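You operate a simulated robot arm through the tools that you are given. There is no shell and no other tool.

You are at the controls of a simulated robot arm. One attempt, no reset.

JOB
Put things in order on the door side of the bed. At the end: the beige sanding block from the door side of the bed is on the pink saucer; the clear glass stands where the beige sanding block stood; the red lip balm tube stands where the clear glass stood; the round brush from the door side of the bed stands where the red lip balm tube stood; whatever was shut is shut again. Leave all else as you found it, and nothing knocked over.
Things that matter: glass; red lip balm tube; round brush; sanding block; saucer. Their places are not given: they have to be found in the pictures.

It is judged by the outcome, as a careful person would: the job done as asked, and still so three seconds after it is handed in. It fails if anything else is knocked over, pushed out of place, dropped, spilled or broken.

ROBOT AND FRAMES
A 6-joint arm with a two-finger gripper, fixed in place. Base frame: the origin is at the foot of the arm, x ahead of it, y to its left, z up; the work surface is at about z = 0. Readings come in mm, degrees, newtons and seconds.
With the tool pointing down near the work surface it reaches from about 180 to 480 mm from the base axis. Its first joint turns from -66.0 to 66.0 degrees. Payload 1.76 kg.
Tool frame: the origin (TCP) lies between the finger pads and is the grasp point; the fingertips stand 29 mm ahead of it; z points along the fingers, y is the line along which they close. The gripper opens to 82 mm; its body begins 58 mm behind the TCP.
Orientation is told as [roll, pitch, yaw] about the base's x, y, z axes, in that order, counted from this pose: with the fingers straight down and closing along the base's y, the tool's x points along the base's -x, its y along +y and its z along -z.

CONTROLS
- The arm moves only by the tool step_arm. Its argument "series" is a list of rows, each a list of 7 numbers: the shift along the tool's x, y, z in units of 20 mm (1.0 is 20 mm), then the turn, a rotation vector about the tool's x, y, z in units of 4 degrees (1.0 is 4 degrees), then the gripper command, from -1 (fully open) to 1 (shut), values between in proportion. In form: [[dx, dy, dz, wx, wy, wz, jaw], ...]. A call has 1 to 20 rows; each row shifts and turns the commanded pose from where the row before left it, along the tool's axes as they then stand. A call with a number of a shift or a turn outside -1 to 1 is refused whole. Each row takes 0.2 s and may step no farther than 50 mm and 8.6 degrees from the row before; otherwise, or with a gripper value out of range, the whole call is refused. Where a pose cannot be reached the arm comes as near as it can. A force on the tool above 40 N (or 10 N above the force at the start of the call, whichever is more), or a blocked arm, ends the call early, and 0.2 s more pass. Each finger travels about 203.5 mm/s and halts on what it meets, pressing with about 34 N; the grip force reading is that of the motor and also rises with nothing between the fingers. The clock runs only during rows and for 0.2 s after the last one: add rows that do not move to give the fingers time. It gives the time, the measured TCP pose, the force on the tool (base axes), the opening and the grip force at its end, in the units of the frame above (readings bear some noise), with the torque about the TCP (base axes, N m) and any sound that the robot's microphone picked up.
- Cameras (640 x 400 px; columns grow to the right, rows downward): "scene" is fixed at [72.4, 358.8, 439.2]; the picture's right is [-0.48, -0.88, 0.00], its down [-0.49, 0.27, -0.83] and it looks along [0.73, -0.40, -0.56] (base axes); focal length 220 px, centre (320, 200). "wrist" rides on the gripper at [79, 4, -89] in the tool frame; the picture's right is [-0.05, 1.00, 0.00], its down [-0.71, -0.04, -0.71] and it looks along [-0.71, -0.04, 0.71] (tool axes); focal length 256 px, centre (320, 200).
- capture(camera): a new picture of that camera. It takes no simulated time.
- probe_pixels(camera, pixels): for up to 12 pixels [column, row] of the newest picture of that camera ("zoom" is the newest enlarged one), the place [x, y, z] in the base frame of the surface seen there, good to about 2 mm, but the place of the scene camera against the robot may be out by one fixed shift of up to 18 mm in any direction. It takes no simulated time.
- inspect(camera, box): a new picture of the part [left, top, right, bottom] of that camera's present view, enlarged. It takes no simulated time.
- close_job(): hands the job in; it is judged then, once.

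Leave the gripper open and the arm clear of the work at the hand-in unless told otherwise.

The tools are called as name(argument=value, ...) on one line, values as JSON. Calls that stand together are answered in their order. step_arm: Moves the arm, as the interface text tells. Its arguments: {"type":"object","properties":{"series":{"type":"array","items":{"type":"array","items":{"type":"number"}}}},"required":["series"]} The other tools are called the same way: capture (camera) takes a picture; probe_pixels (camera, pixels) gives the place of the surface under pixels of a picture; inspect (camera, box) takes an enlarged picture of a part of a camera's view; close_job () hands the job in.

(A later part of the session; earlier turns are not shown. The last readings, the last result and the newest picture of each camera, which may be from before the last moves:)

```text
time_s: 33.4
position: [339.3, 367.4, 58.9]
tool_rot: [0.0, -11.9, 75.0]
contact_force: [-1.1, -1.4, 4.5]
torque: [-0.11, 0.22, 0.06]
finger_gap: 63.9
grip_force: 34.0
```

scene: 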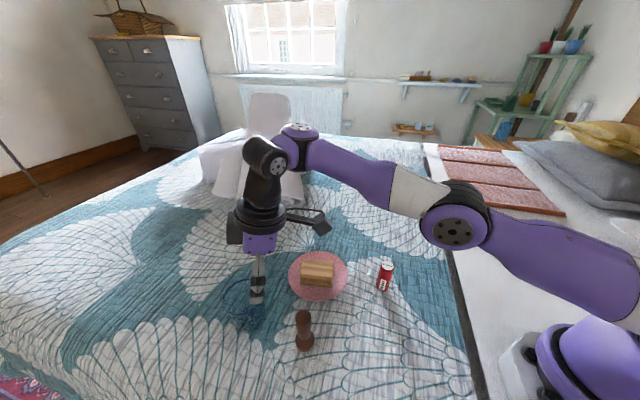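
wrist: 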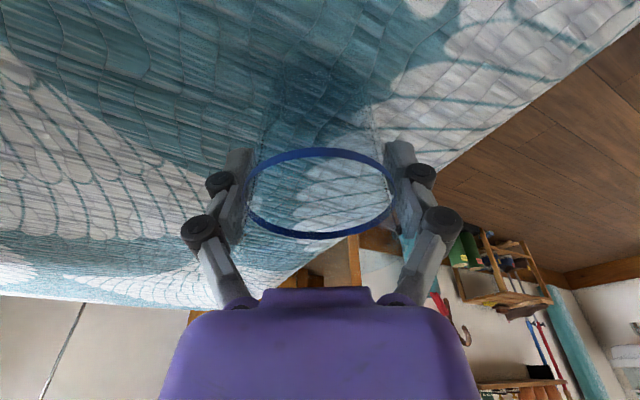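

Gripped at 63.9 mm, 34 N. I'll lift straight up about 14 mm (compensating the tilt) and check that the glass comes along.

step_arm(series=[[-0.06, 0, -0.29, 0, 0, 0, -0.45], [-0.09, 0, -0.4, 0, 0, 0, -0.45], [0, 0, 0, 0, 0, 0, -0.45]])

capture(camera="wrist")

inspect(camera="scene", box=[200, 240, 310, 340])

```text
time_s: 34.2
position: [339.0, 367.6, 72.5]
tool_rot: [0.0, -12.0, 75.1]
contact_force: [-0.4, 0.2, -3.1]
torque: [0.04, 0.02, 0.02]
finger_gap: 63.8
grip_force: 34.6
```

```text
taken
```

wrist: 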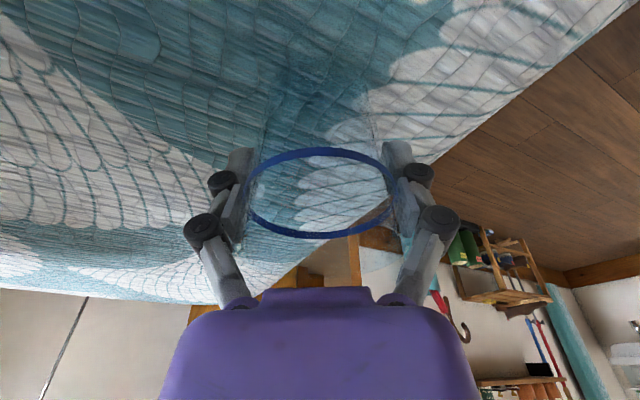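

```text
4.00 times, centred on (255, 290) of scene
```

zoom: 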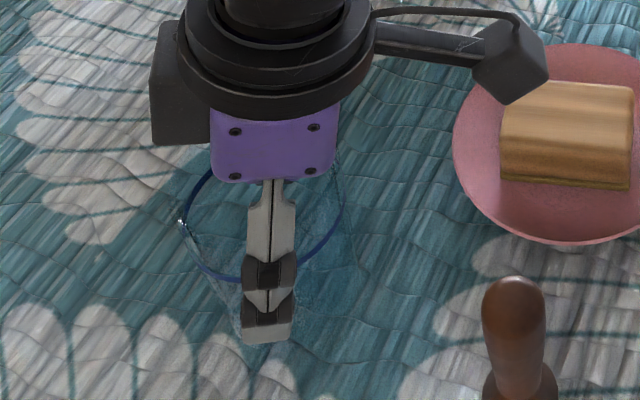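

The ring kept its place between the fingers, so the glass is lifted (about 3 N). Now I'll move inward and up together, toward (311, 310) at z ≈ 190, passing clear of saucer and brush.

step_arm(series=[[0.13, 0.045, -0.45, 0, 0, 0, -0.45], [0.262, 0.088, -0.904, 0, 0, 0, -0.45], [0.262, 0.088, -0.904, 0, 0, 0, -0.45], [0.262, 0.088, -0.904, 0, 0, 0, -0.45], [0.262, 0.088, -0.904, 0, 0, 0, -0.45], [0.262, 0.088, -0.904, 0, 0, 0, -0.45], [0.262, 0.088, -0.904, 0, 0, 0, -0.45], [0.13, 0.045, -0.45, 0, 0, 0, -0.45], [0, 0, 0, 0, 0, 0, -0.45]])

capture(camera="scene")

capture(camera="wrist")

```text
time_s: 36.2
position: [312.3, 310.8, 187.2]
tool_rot: [0.1, -12.0, 75.0]
contact_force: [0.2, -0.7, -1.2]
torque: [0.01, 0.01, -0.01]
finger_gap: 63.5
grip_force: 34.1
```

```text
taken
```

scene: 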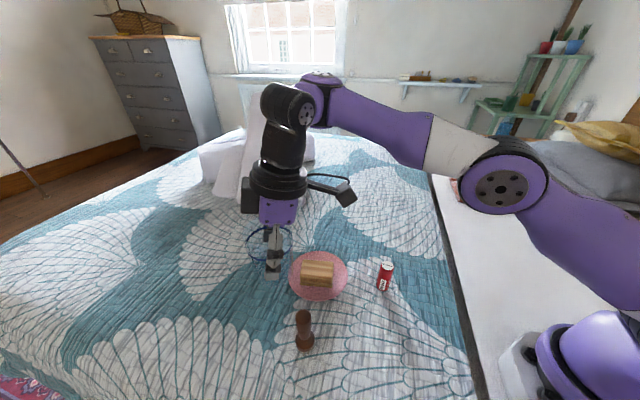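

```text
taken
```

wrist: 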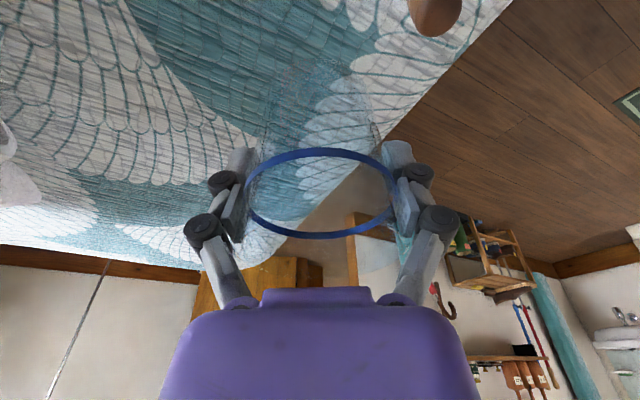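

Clear at z = 187 (glass bottom about 126, brush top about 108). I'll carry the glass to above the block's old spot (180.5, 183.5), keeping the same tilt and height.

step_arm(series=[[0.4, 0.25, -0.1, 0, 0, 0, -0.45], [0.8, 0.5, -0.19, 0, 0, 0, -0.45], [0.9, 0.555, -0.21, 0, 0, 0, -0.45], [0.9, 0.555, -0.21, 0, 0, 0, -0.45], [0.9, 0.555, -0.21, 0, 0, 0, -0.45], [0.9, 0.555, -0.21, 0, 0, 0, -0.45], [0.9, 0.555, -0.21, 0, 0, 0, -0.45], [0.9, 0.555, -0.21, 0, 0, 0, -0.45], [0.7, 0.43, -0.16, 0, 0, 0, -0.45], [0.35, 0.2, -0.08, 0, 0, 0, -0.45], [0, 0, 0, 0, 0, 0, -0.45], [0, 0, 0, 0, 0, 0, -0.45]])

capture(camera="scene")

capture(camera="wrist")

```text
time_s: 38.8
position: [246.0, 235.1, 276.7]
tool_rot: [0.1, -11.9, 75.1]
contact_force: [-1.0, -0.7, -2.0]
torque: [-0.04, 0.0, -0.01]
finger_gap: 63.6
grip_force: 33.8
out of reach, approached as far as the arm can: row 1, 2, 3, 4, 5, 6, 7, 8, 9
```

```text
taken
```

scene: 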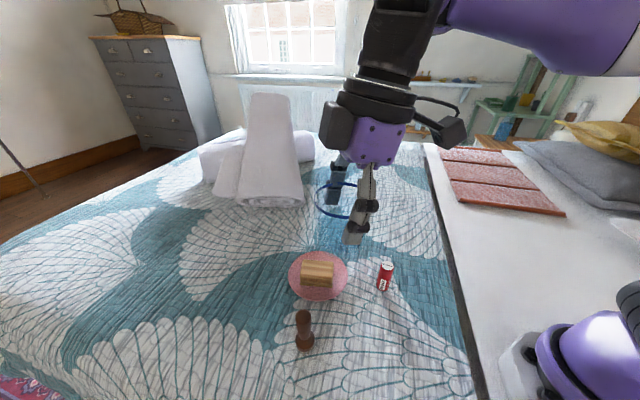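

```text
taken
```

wrist: 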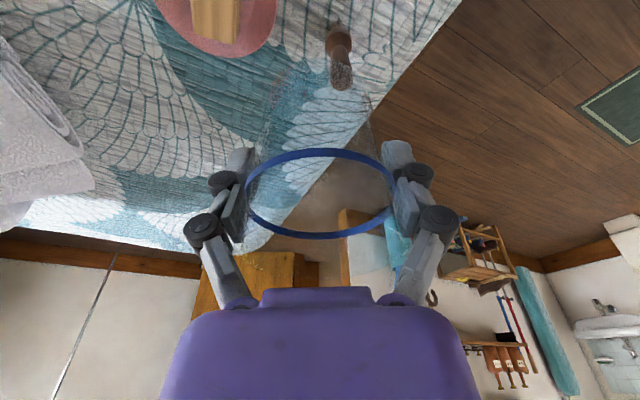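

The arm slid along some limit: it is now at (246, 235, 277), still holding the glass upright (pitch −11.9°). I'll test with a small straight-down move of 20 mm to understand which way is free.

step_arm(series=[[0.104, 0, 0.489, 0, 0, 0, -0.45], [0.104, 0, 0.489, 0, 0, 0, -0.45], [0, 0, 0, 0, 0, 0, -0.45]])

```text
time_s: 39.6
position: [253.2, 238.8, 272.4]
tool_rot: [0.1, -11.8, 75.0]
contact_force: [-0.2, 0.1, -2.0]
torque: [0.0, 0.05, 0.0]
finger_gap: 63.6
grip_force: 34.3
out of reach, approached as far as the arm can: row 1, 2
```

Moving straight down is blocked too, so the arm is near some joint limit in this posture. Before trying other ways I'll look at the scene and check the glass closely for any contents.

capture(camera="scene")

inspect(camera="scene", box=[280, 140, 400, 260])

inspect(camera="wrist", box=[220, 100, 420, 260])

```text
taken
```

scene: 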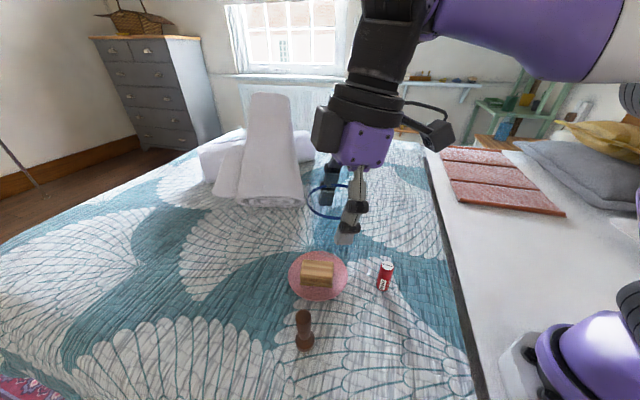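

```text
3.33 times, centred on (340, 200) of scene
```

zoom: 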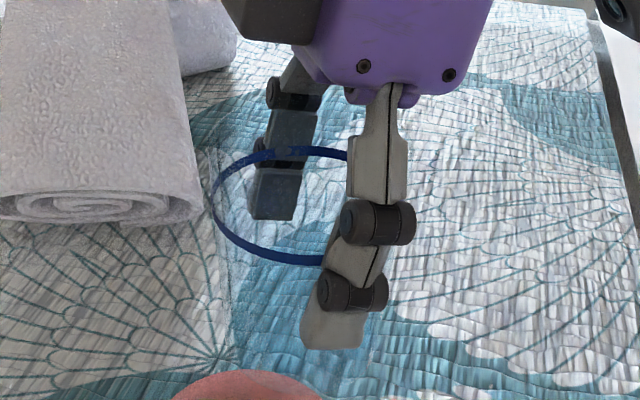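

```text
2.50 times, centred on (320, 180) of wrist
```

zoom: 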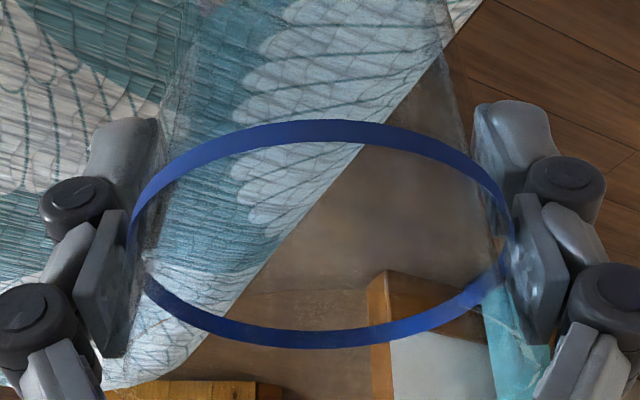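

The glass is empty (bed and floor show through undistorted). I'll test whether turning about the vertical, back from yaw 75° toward 67° with the same tilt, is free.

step_arm(series=[[0, 0, 0, 0.208, 0, 0.978, -0.45], [0, 0, 0, 0.208, 0, 0.978, -0.45], [0, 0, 0, 0, 0, 0, -0.45]])

```text
time_s: 40.4
position: [255.4, 240.6, 275.5]
tool_rot: [0.0, -11.9, 67.0]
contact_force: [1.2, -0.5, -1.7]
torque: [-0.01, 0.05, 0.01]
finger_gap: 63.5
grip_force: 34.0
out of reach, approached as far as the arm can: row 1
```

Yaw 67° was attained and only the first row was flagged. I'll continue turning to about yaw 45°, in line with the arm.

step_arm(series=[[0, 0, 0, 0.208, 0, 0.978, -0.45], [0, 0, 0, 0.208, 0, 0.978, -0.45], [0, 0, 0, 0.208, 0, 0.978, -0.45], [0, 0, 0, 0.208, 0, 0.978, -0.45], [0, 0, 0, 0.208, 0, 0.978, -0.45], [0, 0, 0, 0, 0, 0, -0.45]])

capture(camera="scene")

```text
time_s: 41.8
position: [259.2, 242.2, 282.5]
tool_rot: [0.0, -11.8, 47.0]
contact_force: [-0.7, -0.5, -1.4]
torque: [-0.02, 0.01, 0.02]
finger_gap: 63.9
grip_force: 33.6
out of reach, approached as far as the arm can: row 1, 4
```

```text
taken
```

scene: 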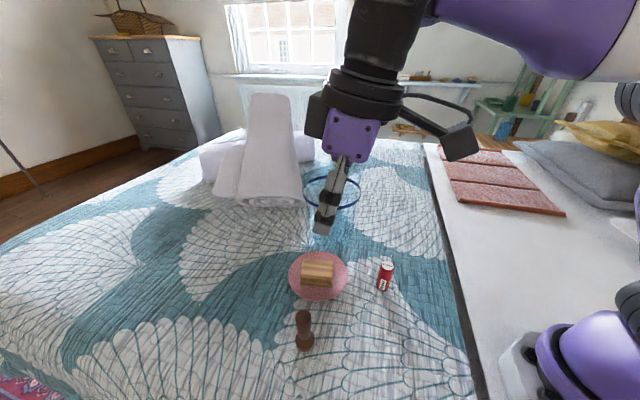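

At yaw 47° now, with the tilt in line with the arm. I'll test a 20 mm downward move again from here.

step_arm(series=[[0.104, 0, 0.489, 0, 0, 0, -0.45], [0.104, 0, 0.489, 0, 0, 0, -0.45], [0, 0, 0, 0, 0, 0, -0.45]])

```text
time_s: 42.6
position: [266.4, 249.1, 276.5]
tool_rot: [0.0, -11.8, 47.0]
contact_force: [-0.1, -0.5, -1.2]
torque: [0.02, -0.01, -0.01]
finger_gap: 63.8
grip_force: 33.1
out of reach, approached as far as the arm can: row 1, 2
```

Still blocked downward, so the outward tilt itself seems to be the constraint here. The glass is empty, so I'll bring the tool back to vertical in the air (glass leaning 12° for a moment) and then test going down 20 mm.

step_arm(series=[[0, 0, 0, 0, 0.5, 0, -0.45], [0, 0, 0, 0, 0.5, 0, -0.45], [0, 0, 0, 0, 0.5, 0, -0.45], [0, 0, 0, 0, 0.5, 0, -0.45], [0, 0, 0, 0, 0.5, 0, -0.45], [0, 0, 0, 0, 0.5, 0, -0.45], [0, 0, 0, 0, 0, 0, -0.45]])

step_arm(series=[[0, 0, 0.5, 0, 0, 0, -0.45], [0, 0, 0.5, 0, 0, 0, -0.45], [0, 0, 0, 0, 0, 0, -0.45]])

capture(camera="scene")

```text
time_s: 44.2
position: [270.2, 253.0, 278.1]
tool_rot: [-1.0, -3.4, 47.0]
contact_force: [-1.1, -0.4, -1.5]
torque: [0.01, 0.01, -0.02]
finger_gap: 63.6
grip_force: 34.4
out of reach, approached as far as the arm can: row 3, 4
```

```text
time_s: 45.0
position: [271.3, 254.7, 257.5]
tool_rot: [-1.0, -3.4, 47.0]
contact_force: [-0.7, -0.2, -0.6]
torque: [0.01, 0.0, 0.01]
finger_gap: 63.5
grip_force: 34.2
```

```text
taken
```

scene: 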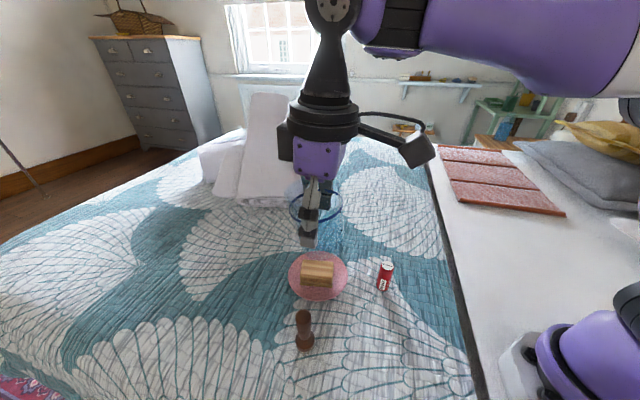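

That freed it: the wrist had rolled into an odd posture, and it has now snapped back to the normal one (disc visible at the wrist top again). Pose is [−1.0, −3.4, 47], so the glass leans about 8.6° in the air. I'll carry it at this height over the block's old spot.

step_arm(series=[[0.4, 0.06, -0.025, 0, 0, 0, -0.45], [0.8, 0.125, -0.048, 0, 0, 0, -0.45], [0.85, 0.135, -0.05, 0, 0, 0, -0.45], [0.85, 0.135, -0.05, 0, 0, 0, -0.45], [0.85, 0.135, -0.05, 0, 0, 0, -0.45], [0.85, 0.135, -0.05, 0, 0, 0, -0.45], [0.7, 0.11, -0.04, 0, 0, 0, -0.45], [0.39, 0.06, -0.025, 0, 0, 0, -0.45], [0, 0, 0, 0, 0, 0, -0.45]])

capture(camera="scene")

```text
time_s: 47.0
position: [187.1, 189.1, 277.9]
tool_rot: [-1.0, -3.4, 47.0]
contact_force: [-0.1, 0.6, -1.5]
torque: [-0.01, 0.02, 0.0]
finger_gap: 63.4
grip_force: 34.0
out of reach, approached as far as the arm can: row 4, 5, 6, 7
```

```text
taken
```

scene: 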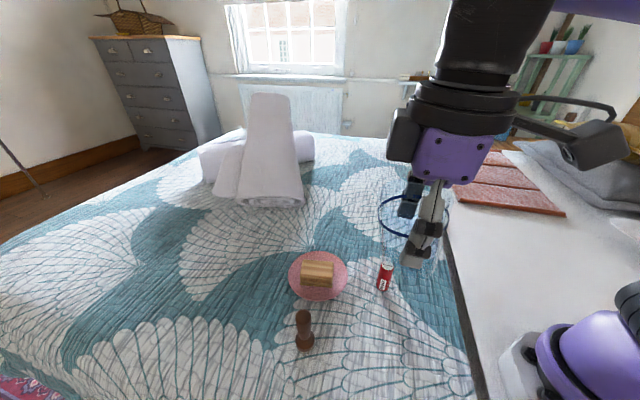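

Again it slid upward (now (187, 189, 278)). I'll test moving straight down 20 mm from here.

step_arm(series=[[0.03, 0, 0.5, 0, 0, 0, -0.45], [0.03, 0, 0.5, 0, 0, 0, -0.45], [0, 0, 0, 0, 0, 0, -0.45]])

```text
time_s: 47.8
position: [190.8, 193.9, 276.1]
tool_rot: [-0.9, -3.3, 47.0]
contact_force: [0.6, -0.6, -0.7]
torque: [-0.03, 0.03, 0.03]
finger_gap: 63.3
grip_force: 33.9
out of reach, approached as far as the arm can: row 1, 2
```

Still blocked downward. I'll look closely at the wrist and arm links in the scene view to understand the posture.

inspect(camera="scene", box=[380, 0, 640, 200])

capture(camera="wrist")

```text
2.00 times, centred on (510, 100) of scene
```

zoom: 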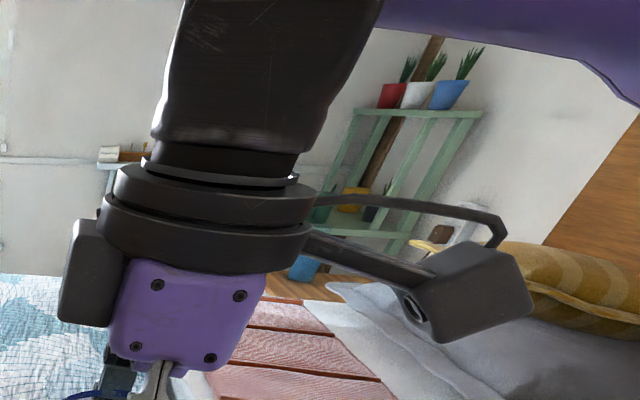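

```text
taken
```

wrist: 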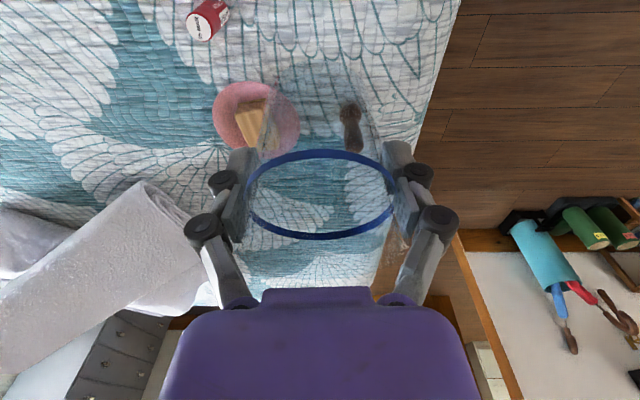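

All these stuck poses lie at nearly the same height (z ≈ 276), unlike my first descent from (198, 191, 305) with an upright tool, which was free. I'll go back to that same pose – upright, z ≈ 305 – and try descending from there.

step_arm(series=[[0, 0, -0.5, -0.11, 0.41, 0, -0.45], [0, 0, -0.5, -0.11, 0.41, 0, -0.45], [0, 0, -0.45, 0, 0, 0, -0.45], [0, 0, 0, 0, 0, 0, -0.45]])

step_arm(series=[[0, 0, 0.5, 0, 0, 0, -0.45], [0, 0, 0.5, 0, 0, 0, -0.45], [0, 0, 0.5, 0, 0, 0, -0.45], [0, 0, 0.5, 0, 0, 0, -0.45], [0, 0, 0, 0, 0, 0, -0.45]])

inspect(camera="scene", box=[380, 0, 640, 200])

```text
time_s: 48.8
position: [193.4, 205.0, 284.9]
tool_rot: [-1.5, -2.9, 47.0]
contact_force: [-0.4, 0.2, -1.2]
torque: [-0.03, 0.0, -0.02]
finger_gap: 63.7
grip_force: 34.1
out of reach, approached as far as the arm can: row 1, 2, 3
```

```text
time_s: 50.0
position: [200.6, 211.4, 267.7]
tool_rot: [-1.4, -2.5, 46.9]
contact_force: [0.6, -0.5, -2.3]
torque: [0.02, 0.0, 0.0]
finger_gap: 63.4
grip_force: 33.9
out of reach, approached as far as the arm can: row 1, 2, 4
```

```text
2.00 times, centred on (510, 100) of scene
```

zoom: 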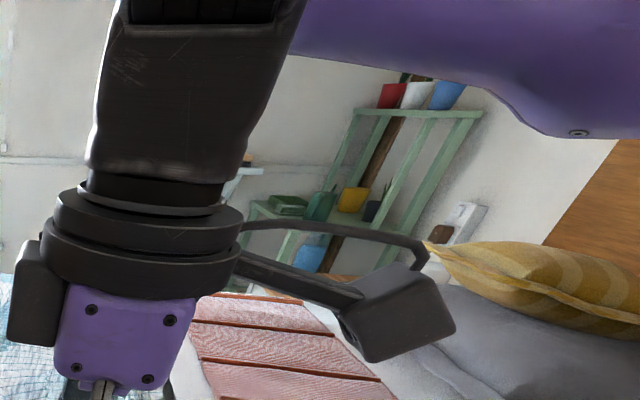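

Both up and down are now flagged. The wrist posture looks different from the good one, so I'll take the whole scene picture to work out how the links lie.

capture(camera="scene")

inspect(camera="scene", box=[400, 0, 640, 400])

```text
taken
```

scene: 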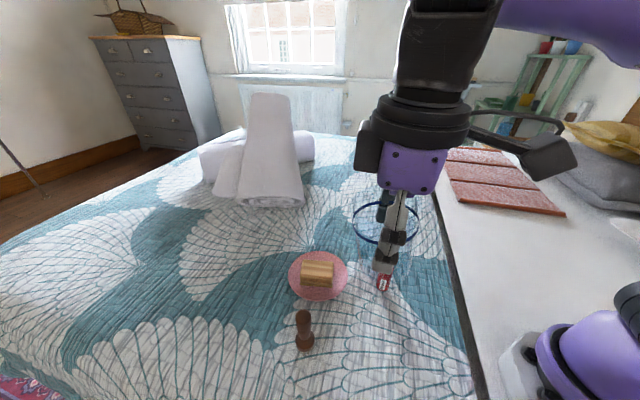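

```text
1.00 times, centred on (520, 200) of scene (not enlarged: the box is as wide or as high as the picture)
```

zoom: 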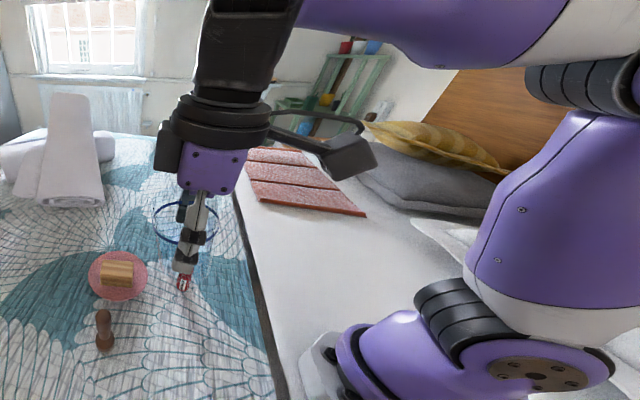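

The wide view works beyond the frame. I'll look at the part above the picture, where the wrist joints are.

inspect(camera="scene", box=[340, -200, 840, 110])

inspect(camera="scene", box=[360, 0, 1000, 10])

```text
refused: -200 is not a number from 0 to 400
```

```text
refused: 1000 is not a number from 0 to 640
```

Boxes must stay within the frame, but a very flat box at the top edge will be widened beyond it. I'll use that to see the wrist.

inspect(camera="scene", box=[240, 0, 640, 4])

inspect(camera="scene", box=[620, 0, 640, 10])

```text
1.60 times, centred on (440, 2) of scene
```

zoom: 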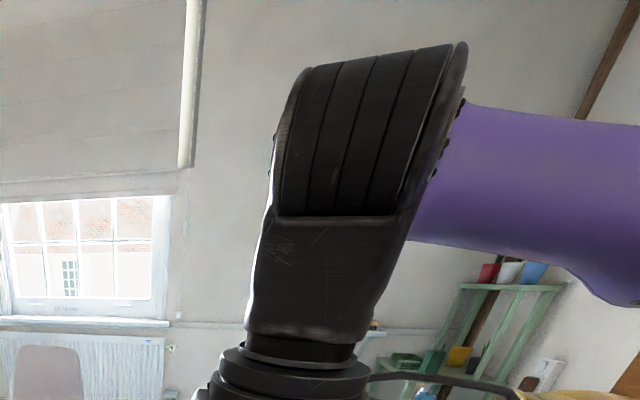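

```text
16.00 times, centred on (630, 5) of scene
```

zoom: 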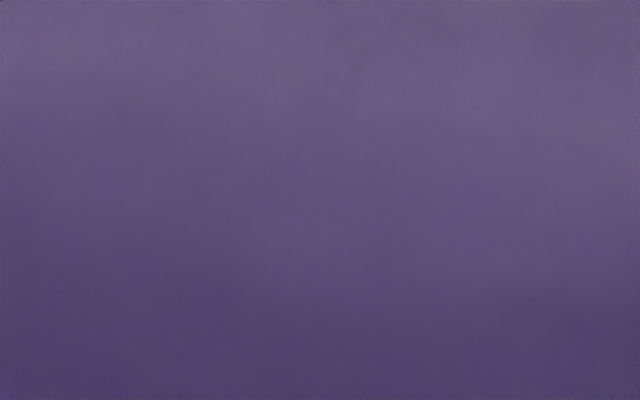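

The last wrist joint's axis now lies along the arm instead of across it – a bad wrist solution picked up when the reach was clipped. Earlier, at about (271, 254, 260), it snapped back to the good one. I'll go back out there and check the picture.

step_arm(series=[[-0.8, -0.2, 0.1, 0, 0, 0, -0.45], [-0.8, -0.2, 0.1, 0, 0, 0, -0.45], [-0.8, -0.2, 0.1, 0, 0, 0, -0.45], [-0.8, -0.2, 0.1, 0, 0, 0, -0.45], [-0.8, -0.2, 0.1, 0, 0, 0, -0.45], [0, 0, 0, 0, 0, 0, -0.45]])

inspect(camera="scene", box=[200, 0, 640, 4])

inspect(camera="scene", box=[400, 0, 640, 400])

```text
time_s: 51.4
position: [268.0, 254.1, 262.1]
tool_rot: [-1.5, -2.6, 47.0]
contact_force: [-1.1, -0.8, -1.1]
torque: [0.0, 0.04, 0.02]
finger_gap: 63.5
grip_force: 33.8
```

```text
1.45 times, centred on (420, 2) of scene
```

zoom: 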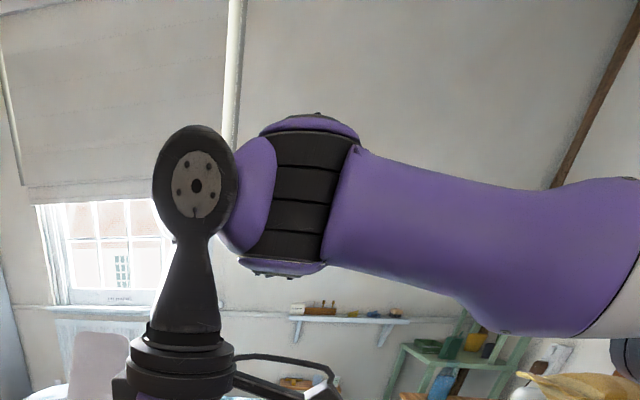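

```text
1.00 times, centred on (520, 200) of scene (not enlarged: the box is as wide or as high as the picture)
```

zoom: 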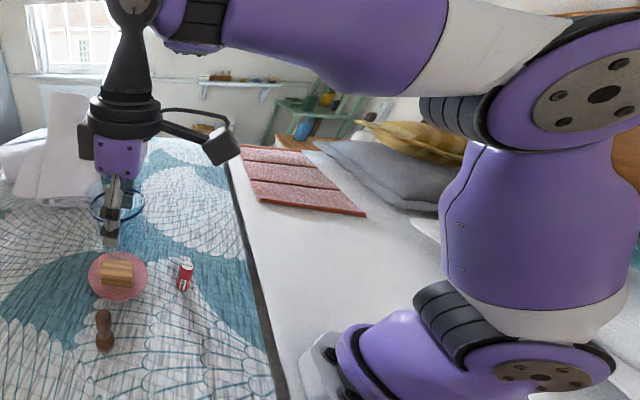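

Now I understand the wrist: its fourth joint is yaw-like, so when the forearm is about level, any sideways lean of the tool makes that joint swing wildly. The good posture is back (disc facing the camera). I'll first make the tool exactly upright (roll and pitch to 0) here.

step_arm(series=[[0, 0, 0, -0.19, 0.33, 0, -0.45], [0, 0, 0, -0.185, 0.32, 0, -0.45], [0, 0, 0, 0, 0, 0, -0.45], [0, 0, 0, 0, 0, 0, -0.45]])

```text
time_s: 52.4
position: [268.9, 252.9, 262.5]
tool_rot: [0.0, -0.1, 46.9]
contact_force: [-0.8, 0.0, -2.1]
torque: [-0.01, -0.03, 0.0]
finger_gap: 63.4
grip_force: 34.2
```

The tool is exactly upright now. I'll descend about 60 mm here to z ≈ 200 (glass bottom near 135, above the brush).

step_arm(series=[[0, 0, 0.5, 0, 0, 0, -0.45], [0, 0, 0.8, 0, 0, 0, -0.45], [0, 0, 0.8, 0, 0, 0, -0.45], [0, 0, 0.6, 0, 0, 0, -0.45], [0, 0, 0.3, 0, 0, 0, -0.45], [0, 0, 0, 0, 0, 0, -0.45]])

capture(camera="scene")

```text
time_s: 53.8
position: [269.3, 254.2, 201.6]
tool_rot: [0.1, -0.1, 46.9]
contact_force: [-0.1, -0.2, -2.0]
torque: [-0.02, 0.02, 0.02]
finger_gap: 63.5
grip_force: 34.1
```

```text
taken
```

scene: 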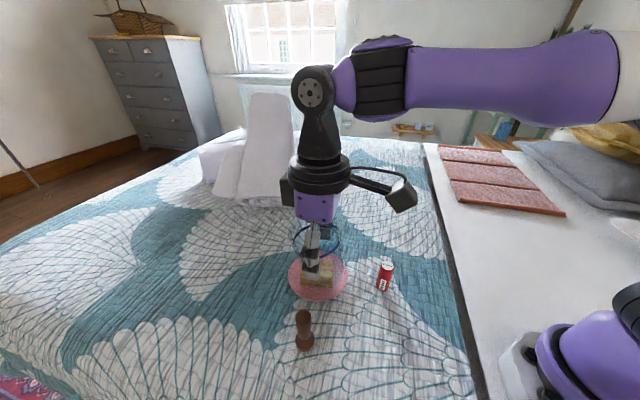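

That was free. Now inward at z ≈ 200 to above the block's old spot.

step_arm(series=[[0.4, 0.06, 0, 0, 0, 0, -0.45], [0.8, 0.12, 0, 0, 0, 0, -0.45], [0.85, 0.125, 0, 0, 0, 0, -0.45], [0.85, 0.125, 0, 0, 0, 0, -0.45], [0.85, 0.125, 0, 0, 0, 0, -0.45], [0.85, 0.125, 0, 0, 0, 0, -0.45], [0.65, 0.095, 0, 0, 0, 0, -0.45], [0.36, 0.05, 0, 0, 0, 0, -0.45], [0, 0, 0, 0, 0, 0, -0.45], [0, 0, 0, 0, 0, 0, -0.45]])

capture(camera="scene")

```text
time_s: 56.0
position: [178.7, 183.8, 202.4]
tool_rot: [0.0, -0.2, 46.9]
contact_force: [0.0, -0.4, -1.1]
torque: [0.02, -0.02, -0.04]
finger_gap: 63.4
grip_force: 34.1
```

```text
taken
```

scene: 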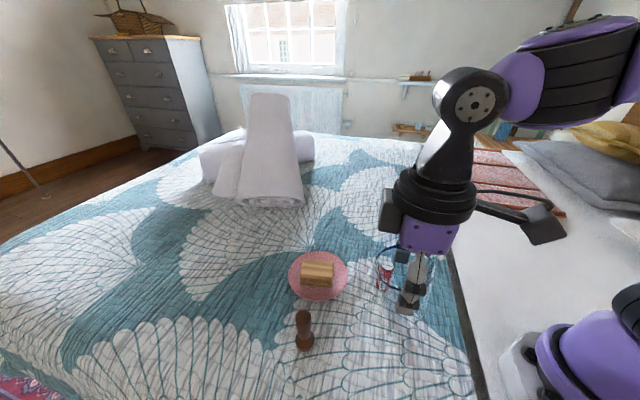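

Well over the spot at (178.7, 183.8, 202). I'll descend to z ≈ 110 and there tilt back to −12° so the glass is upright again.

step_arm(series=[[0, 0, 0.5, 0, 0, 0, -0.45], [0, 0, 0.9, 0, 0, 0, -0.45], [0, 0, 0.9, 0, 0, 0, -0.45], [0, 0, 0.9, 0, 0, 0, -0.45], [0, 0, 0.9, 0, 0, 0, -0.45], [0, 0, 0.5, 0, 0, 0, -0.45], [0, 0, 0, 0, -0.5, 0, -0.45], [0, 0, 0, 0, -0.5, 0, -0.45], [0, 0, 0, 0, -0.5, 0, -0.45], [0, 0, 0, 0, -0.5, 0, -0.45], [0, 0, 0, 0, -0.5, 0, -0.45], [0, 0, 0, 0, -0.5, 0, -0.45], [0, 0, 0, 0, 0, 0, -0.45]])

capture(camera="scene")

capture(camera="wrist")

```text
time_s: 58.8
position: [179.8, 183.1, 110.4]
tool_rot: [0.0, -12.1, 47.0]
contact_force: [-0.4, 0.5, -2.7]
torque: [0.0, 0.02, -0.03]
finger_gap: 63.4
grip_force: 34.6
```

```text
taken
```

scene: 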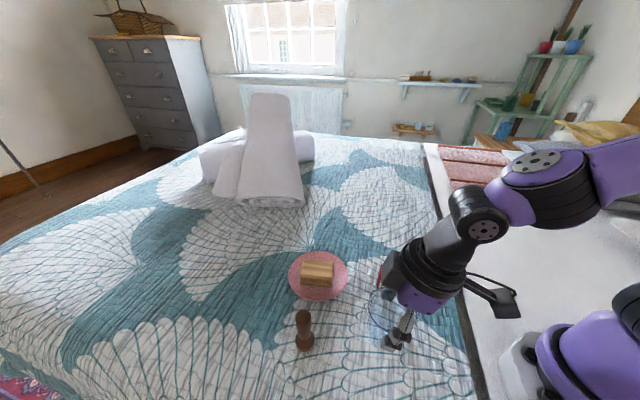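

```text
taken
```

wrist: 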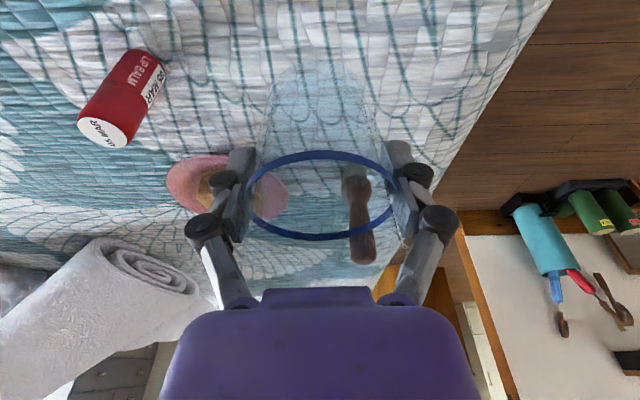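

Tool at [0, −12.1, 47] and the ring sits between the pads as before, so the glass is upright. I'll lower straight down to z ≈ 64, then feel for contact in small steps (it stood at TCP z ≈ 59).

step_arm(series=[[0.08, 0, 0.4, 0, 0, 0, -0.45], [0.13, 0, 0.6, 0, 0, 0, -0.45], [0.13, 0, 0.6, 0, 0, 0, -0.45], [0.11, 0, 0.5, 0, 0, 0, -0.45], [0.04, 0, 0.2, 0, 0, 0, -0.45], [0, 0, 0, 0, 0, 0, -0.45]])

inspect(camera="scene", box=[330, 250, 470, 390])

```text
time_s: 60.2
position: [179.0, 184.2, 62.7]
tool_rot: [0.0, -12.1, 46.9]
contact_force: [0.3, -0.5, -2.1]
torque: [0.04, -0.01, 0.02]
finger_gap: 63.3
grip_force: 34.1
```

```text
2.86 times, centred on (400, 320) of scene
```

zoom: 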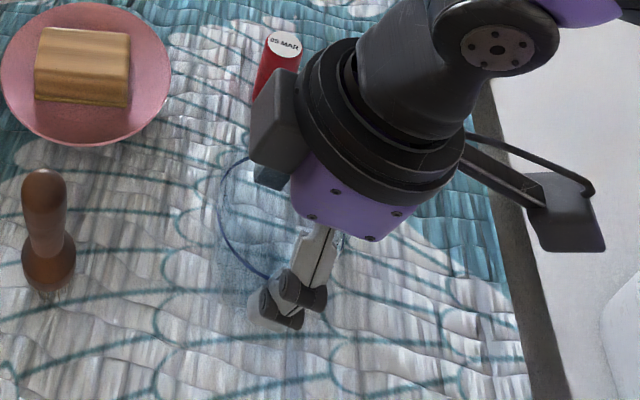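

At z = 62.7 with no contact. Lowering 1 mm at a time.

step_arm(series=[[0.02, 0, 0.1, 0, 0, 0, -0.45], [0, 0, 0, 0, 0, 0, -0.45]])

step_arm(series=[[0.01, 0, 0.05, 0, 0, 0, -0.45], [0, 0, 0, 0, 0, 0, -0.45]])

step_arm(series=[[0.01, 0, 0.05, 0, 0, 0, -0.45], [0, 0, 0, 0, 0, 0, -0.45]])

```text
time_s: 60.8
position: [180.9, 184.0, 59.7]
tool_rot: [0.0, -12.0, 46.9]
contact_force: [0.4, 0.9, -2.3]
torque: [-0.01, 0.01, 0.01]
finger_gap: 63.4
grip_force: 34.2
```

```text
time_s: 61.4
position: [178.7, 183.2, 58.8]
tool_rot: [0.1, -12.1, 47.0]
contact_force: [0.0, -0.2, -1.2]
torque: [0.0, 0.02, -0.01]
finger_gap: 63.4
grip_force: 34.1
```

```text
time_s: 62.0
position: [178.1, 183.6, 59.7]
tool_rot: [0.0, -12.1, 47.0]
contact_force: [-0.7, -0.1, 0.4]
torque: [0.0, 0.06, 0.04]
finger_gap: 63.4
grip_force: 34.2
```

The force went from −2 to +0.4 N, so the glass has begun to rest. One more millimetre.

step_arm(series=[[0.01, 0, 0.05, 0, 0, 0, -0.45], [0, 0, 0, 0, 0, 0, -0.45]])

```text
time_s: 62.6
position: [181.6, 183.9, 57.8]
tool_rot: [-0.1, -12.1, 46.9]
contact_force: [-4.6, -3.6, 12.4]
torque: [0.16, 0.45, 0.18]
finger_gap: 63.0
grip_force: 33.5
```

It rests with 12 N. I'll back off half a millimetre and open slowly.

step_arm(series=[[-0.006, 0, -0.03, 0, 0, 0, -0.45], [0, 0, 0, 0, 0, 0, -0.5], [0, 0, 0, 0, 0, 0, -0.55], [0, 0, 0, 0, 0, 0, -0.6], [0, 0, 0, 0, 0, 0, -0.7], [0, 0, 0, 0, 0, 0, -0.85], [0, 0, 0, 0, 0, 0, -1], [0, 0, 0, 0, 0, 0, -1]])

capture(camera="wrist")

inspect(camera="scene", box=[330, 250, 470, 390])

```text
time_s: 64.4
position: [178.5, 182.2, 58.3]
tool_rot: [0.1, -12.1, 47.0]
contact_force: [0.2, 0.2, -0.3]
torque: [0.01, -0.01, 0.01]
finger_gap: 81.9
grip_force: 0.1
```

```text
taken
```

wrist: 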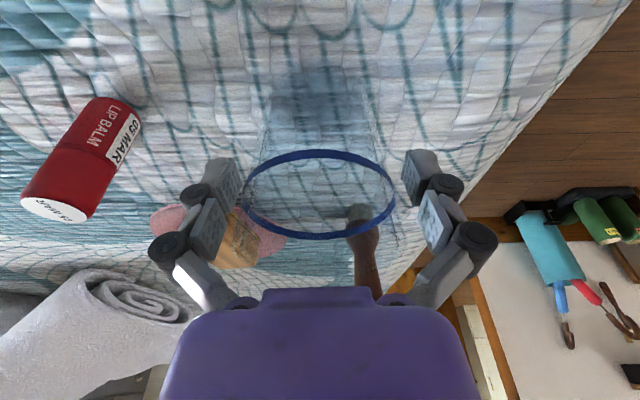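

```text
2.86 times, centred on (400, 320) of scene
```

zoom: 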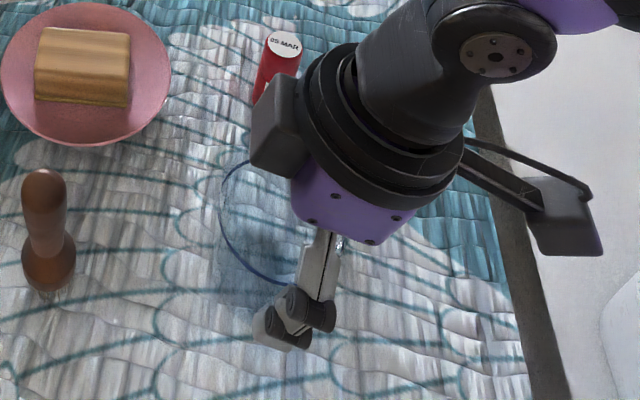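

The glass is free and standing, centred between the open fingers. I'll lift straight up about 95 mm, out past its lip, then bring the tool upright.

step_arm(series=[[-0.08, 0, -0.4, 0, 0, 0, -1], [-0.16, 0, -0.78, 0, 0, 0, -1], [-0.16, 0, -0.78, 0, 0, 0, -1], [-0.16, 0, -0.78, 0, 0, 0, -1], [-0.16, 0, -0.78, 0, 0, 0, -1], [-0.16, 0, -0.78, 0, 0, 0, -1], [-0.16, 0, -0.78, 0, 0, 0, -1], [0, 0, 0, 0, 0, 0, -1]])

capture(camera="scene")

capture(camera="wrist")

```text
time_s: 66.2
position: [177.6, 181.6, 162.2]
tool_rot: [0.1, -12.1, 46.9]
contact_force: [-0.5, -0.4, 0.6]
torque: [0.0, 0.07, -0.02]
finger_gap: 82.0
grip_force: 0.0
```

```text
taken
```

scene: 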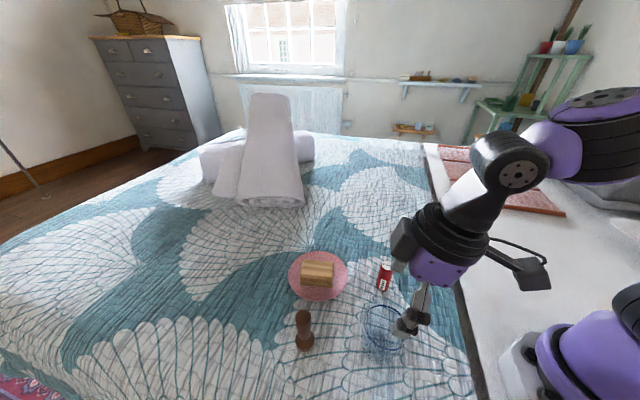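

```text
taken
```

wrist: 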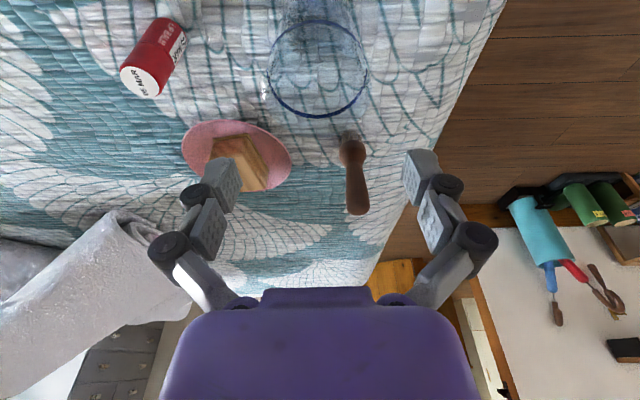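

The glass stands upright at the block's old place. Next is the red tube at about (265, 101). I'll keep the 12° tilt (needed later for the far spot) and turn about the vertical to yaw ≈ 21°, in line with the arm at the tube.

step_arm(series=[[0, 0, 0, 0.208, 0, 0.978, -1], [0, 0, 0, 0.208, 0, 0.978, -1], [0, 0, 0, 0.208, 0, 0.978, -1], [0, 0, 0, 0.208, 0, 0.978, -1], [0, 0, 0, 0.208, 0, 0.978, -1], [0, 0, 0, 0.208, 0, 0.978, -1], [0, 0, 0, 0.104, 0, 0.489, -1], [0, 0, 0, 0, 0, 0, -1]])

inspect(camera="scene", box=[340, 230, 480, 370])

capture(camera="wrist")

```text
time_s: 68.0
position: [179.3, 183.1, 162.5]
tool_rot: [0.1, -12.2, 20.9]
contact_force: [-0.7, 0.6, 0.2]
torque: [-0.02, -0.02, -0.02]
finger_gap: 82.0
grip_force: 0.1
```

```text
2.86 times, centred on (410, 300) of scene
```

zoom: 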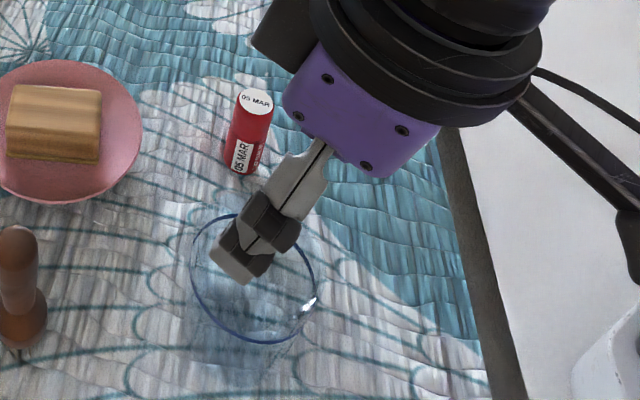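

```text
taken
```

wrist: 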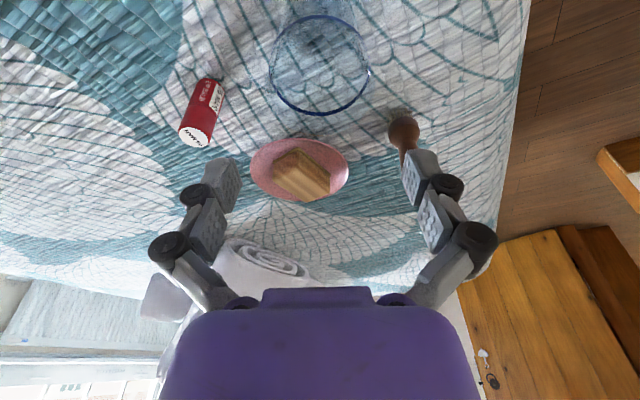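

I'll enlarge the tube in the wrist view (about (200,115)) and probe it for its exact position.

inspect(camera="wrist", box=[150, 60, 270, 160])

probe_pixels(camera="wrist", pixels=[[195, 135], [183, 132], [208, 139], [193, 143], [198, 127], [203, 100], [212, 85], [208, 115], [228, 110], [180, 110]])

```text
4.00 times, centred on (210, 110) of wrist
```

zoom: 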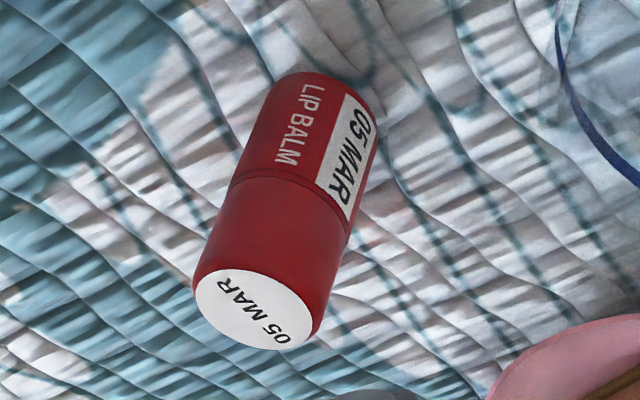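

```text
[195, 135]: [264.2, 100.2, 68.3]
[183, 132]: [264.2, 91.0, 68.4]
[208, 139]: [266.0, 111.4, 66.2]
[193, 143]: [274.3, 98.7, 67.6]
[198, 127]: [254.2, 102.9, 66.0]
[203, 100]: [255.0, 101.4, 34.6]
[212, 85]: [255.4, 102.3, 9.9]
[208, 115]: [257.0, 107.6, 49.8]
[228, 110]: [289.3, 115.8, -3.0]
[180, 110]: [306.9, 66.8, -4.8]
```

Tube centre is about (265.5, 100.8), top z ≈ 68, diameter about 24 mm. I'll move at z ≈ 162 to above it.

step_arm(series=[[-0.2, -0.45, 0.045, 0, 0, 0, -1], [-0.4, -0.85, 0.085, 0, 0, 0, -1], [-0.45, -0.97, 0.096, 0, 0, 0, -1], [-0.45, -0.97, 0.096, 0, 0, 0, -1], [-0.45, -0.97, 0.096, 0, 0, 0, -1], [-0.35, -0.77, 0.075, 0, 0, 0, -1], [-0.2, -0.4, 0.042, 0, 0, 0, -1], [0, 0, 0, 0, 0, 0, -1], [0, 0, 0, 0, 0, 0, -1]])

capture(camera="wrist")

capture(camera="scene")

```text
time_s: 70.0
position: [264.4, 102.6, 162.0]
tool_rot: [0.1, -12.1, 20.9]
contact_force: [-0.4, 0.7, -0.1]
torque: [0.02, 0.01, 0.0]
finger_gap: 81.8
grip_force: 0.0
```

```text
taken
```

wrist: 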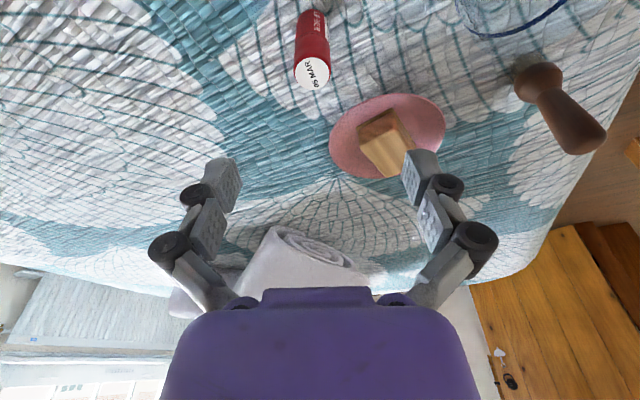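

```text
taken
```

scene: 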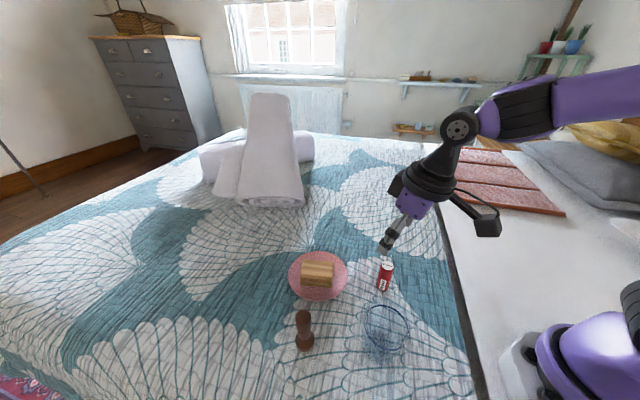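

Above the tube at (264.4, 102.6). By the image the tube's top is about 3 mm toward tool −y. I'll correct that and descend to z ≈ 110 (tips at 82, just above the tube's top).

step_arm(series=[[0.1, -0.15, 0.45, 0, 0, 0, -1], [0.15, 0, 0.75, 0, 0, 0, -1], [0.15, 0, 0.75, 0, 0, 0, -1], [0.1, 0, 0.6, 0, 0, 0, -1], [0, 0, 0, 0, 0, 0, -1], [0, 0, 0, 0, 0, 0, -1]])

capture(camera="wrist")

```text
time_s: 71.4
position: [267.1, 98.2, 110.5]
tool_rot: [0.1, -12.1, 21.0]
contact_force: [0.6, -0.4, -0.3]
torque: [0.0, 0.0, 0.02]
finger_gap: 81.9
grip_force: 0.0
```

```text
taken
```

wrist: 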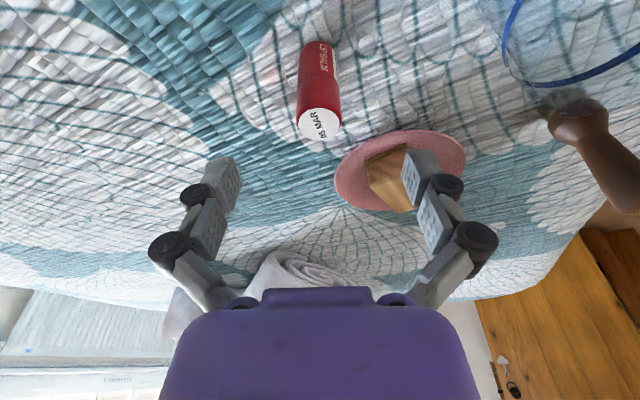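

The tube's top is at about (319,124), which works out within 1 mm of the grasp line. I'll descend to z ≈ 42 and close gently.

step_arm(series=[[0.1, -0.02, 0.5, 0, 0, 0, -1], [0.17, 0, 0.8, 0, 0, 0, -1], [0.17, 0, 0.8, 0, 0, 0, -1], [0.17, 0, 0.8, 0, 0, 0, -1], [0.1, 0, 0.45, 0, 0, 0, -1], [0, 0, 0, 0, 0, 0, -1], [0, 0, 0, 0, 0, 0, -1]])

capture(camera="wrist")

inspect(camera="scene", box=[330, 210, 490, 330])

```text
time_s: 73.0
position: [268.3, 99.8, 43.4]
tool_rot: [0.1, -12.2, 20.9]
contact_force: [-0.8, -0.2, 0.2]
torque: [-0.05, 0.0, -0.03]
finger_gap: 82.0
grip_force: 0.1
```

```text
taken
```

wrist: 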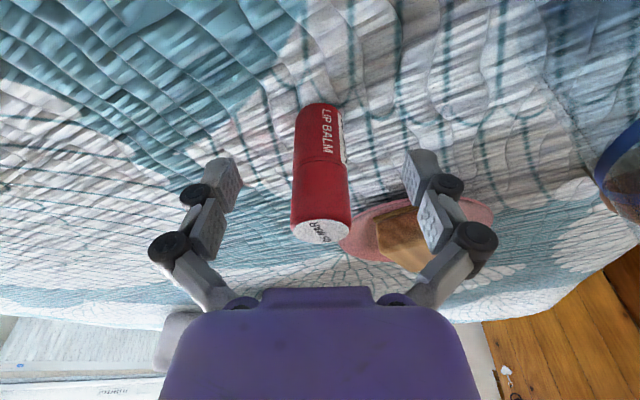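

```text
3.33 times, centred on (410, 270) of scene
```

zoom: 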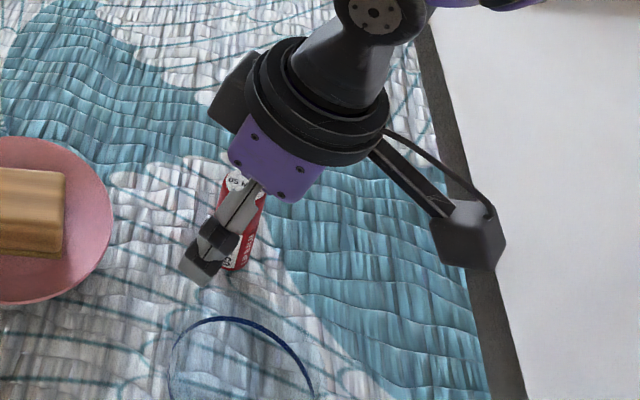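

The tube stands between the pads. I'll close stepwise until it is held.

step_arm(series=[[0, 0, 0, 0, 0, 0, -0.5], [0, 0, 0, 0, 0, 0, 0], [0, 0, 0, 0, 0, 0, 0.2], [0, 0, 0, 0, 0, 0, 0.3], [0, 0, 0, 0, 0, 0, 0.4], [0, 0, 0, 0, 0, 0, 0.5], [0, 0, 0, 0, 0, 0, 0.6], [0, 0, 0, 0, 0, 0, 0.6]])

capture(camera="wrist")

```text
time_s: 74.8
position: [269.3, 98.9, 42.9]
tool_rot: [0.1, -12.2, 20.8]
contact_force: [-0.9, 0.6, 1.2]
torque: [0.03, 0.02, -0.03]
finger_gap: 24.0
grip_force: 34.0
```

```text
taken
```

wrist: 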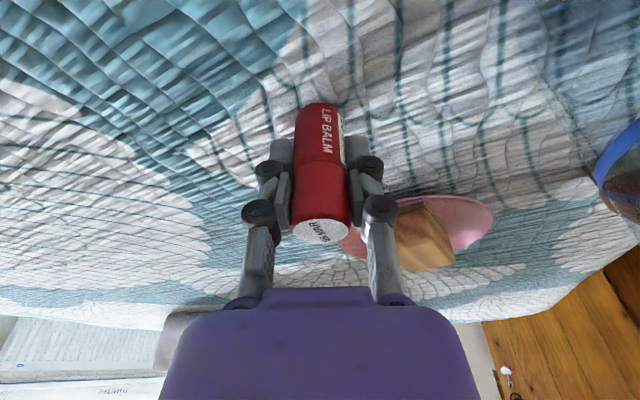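

Held at 24.0 mm. I'll lift it straight up 100 mm.

step_arm(series=[[-0.1, 0, -0.47, 0, 0, 0, 0.6], [-0.19, 0, -0.88, 0, 0, 0, 0.6], [-0.19, 0, -0.88, 0, 0, 0, 0.6], [-0.19, 0, -0.88, 0, 0, 0, 0.6], [-0.19, 0, -0.88, 0, 0, 0, 0.6], [-0.19, 0, -0.88, 0, 0, 0, 0.6], [0, 0, 0, 0, 0, 0, 0.6]])

capture(camera="wrist")

capture(camera="scene")

```text
time_s: 76.4
position: [267.0, 98.7, 142.8]
tool_rot: [0.1, -12.1, 20.9]
contact_force: [0.0, -0.4, -0.2]
torque: [0.01, -0.01, -0.01]
finger_gap: 24.3
grip_force: 33.7
```

```text
taken
```

wrist: 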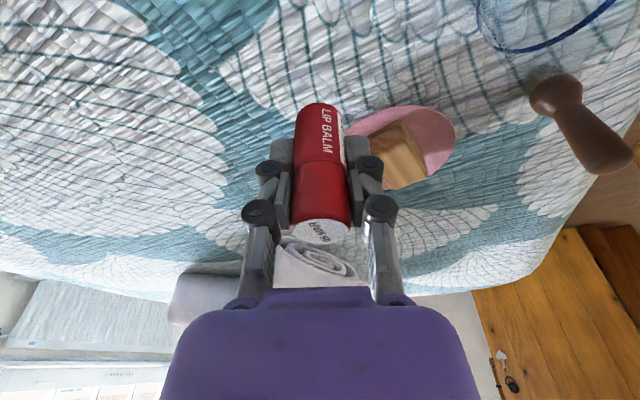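

```text
taken
```

scene: 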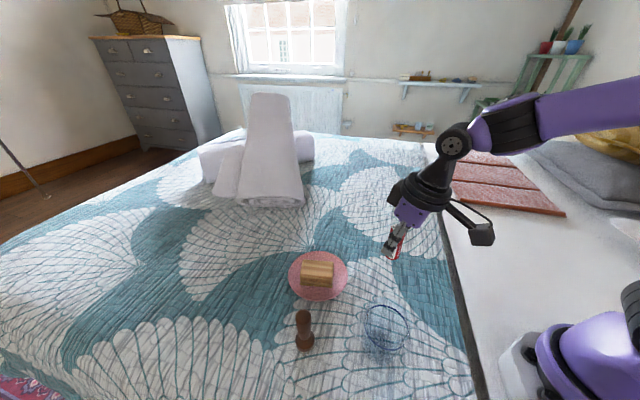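

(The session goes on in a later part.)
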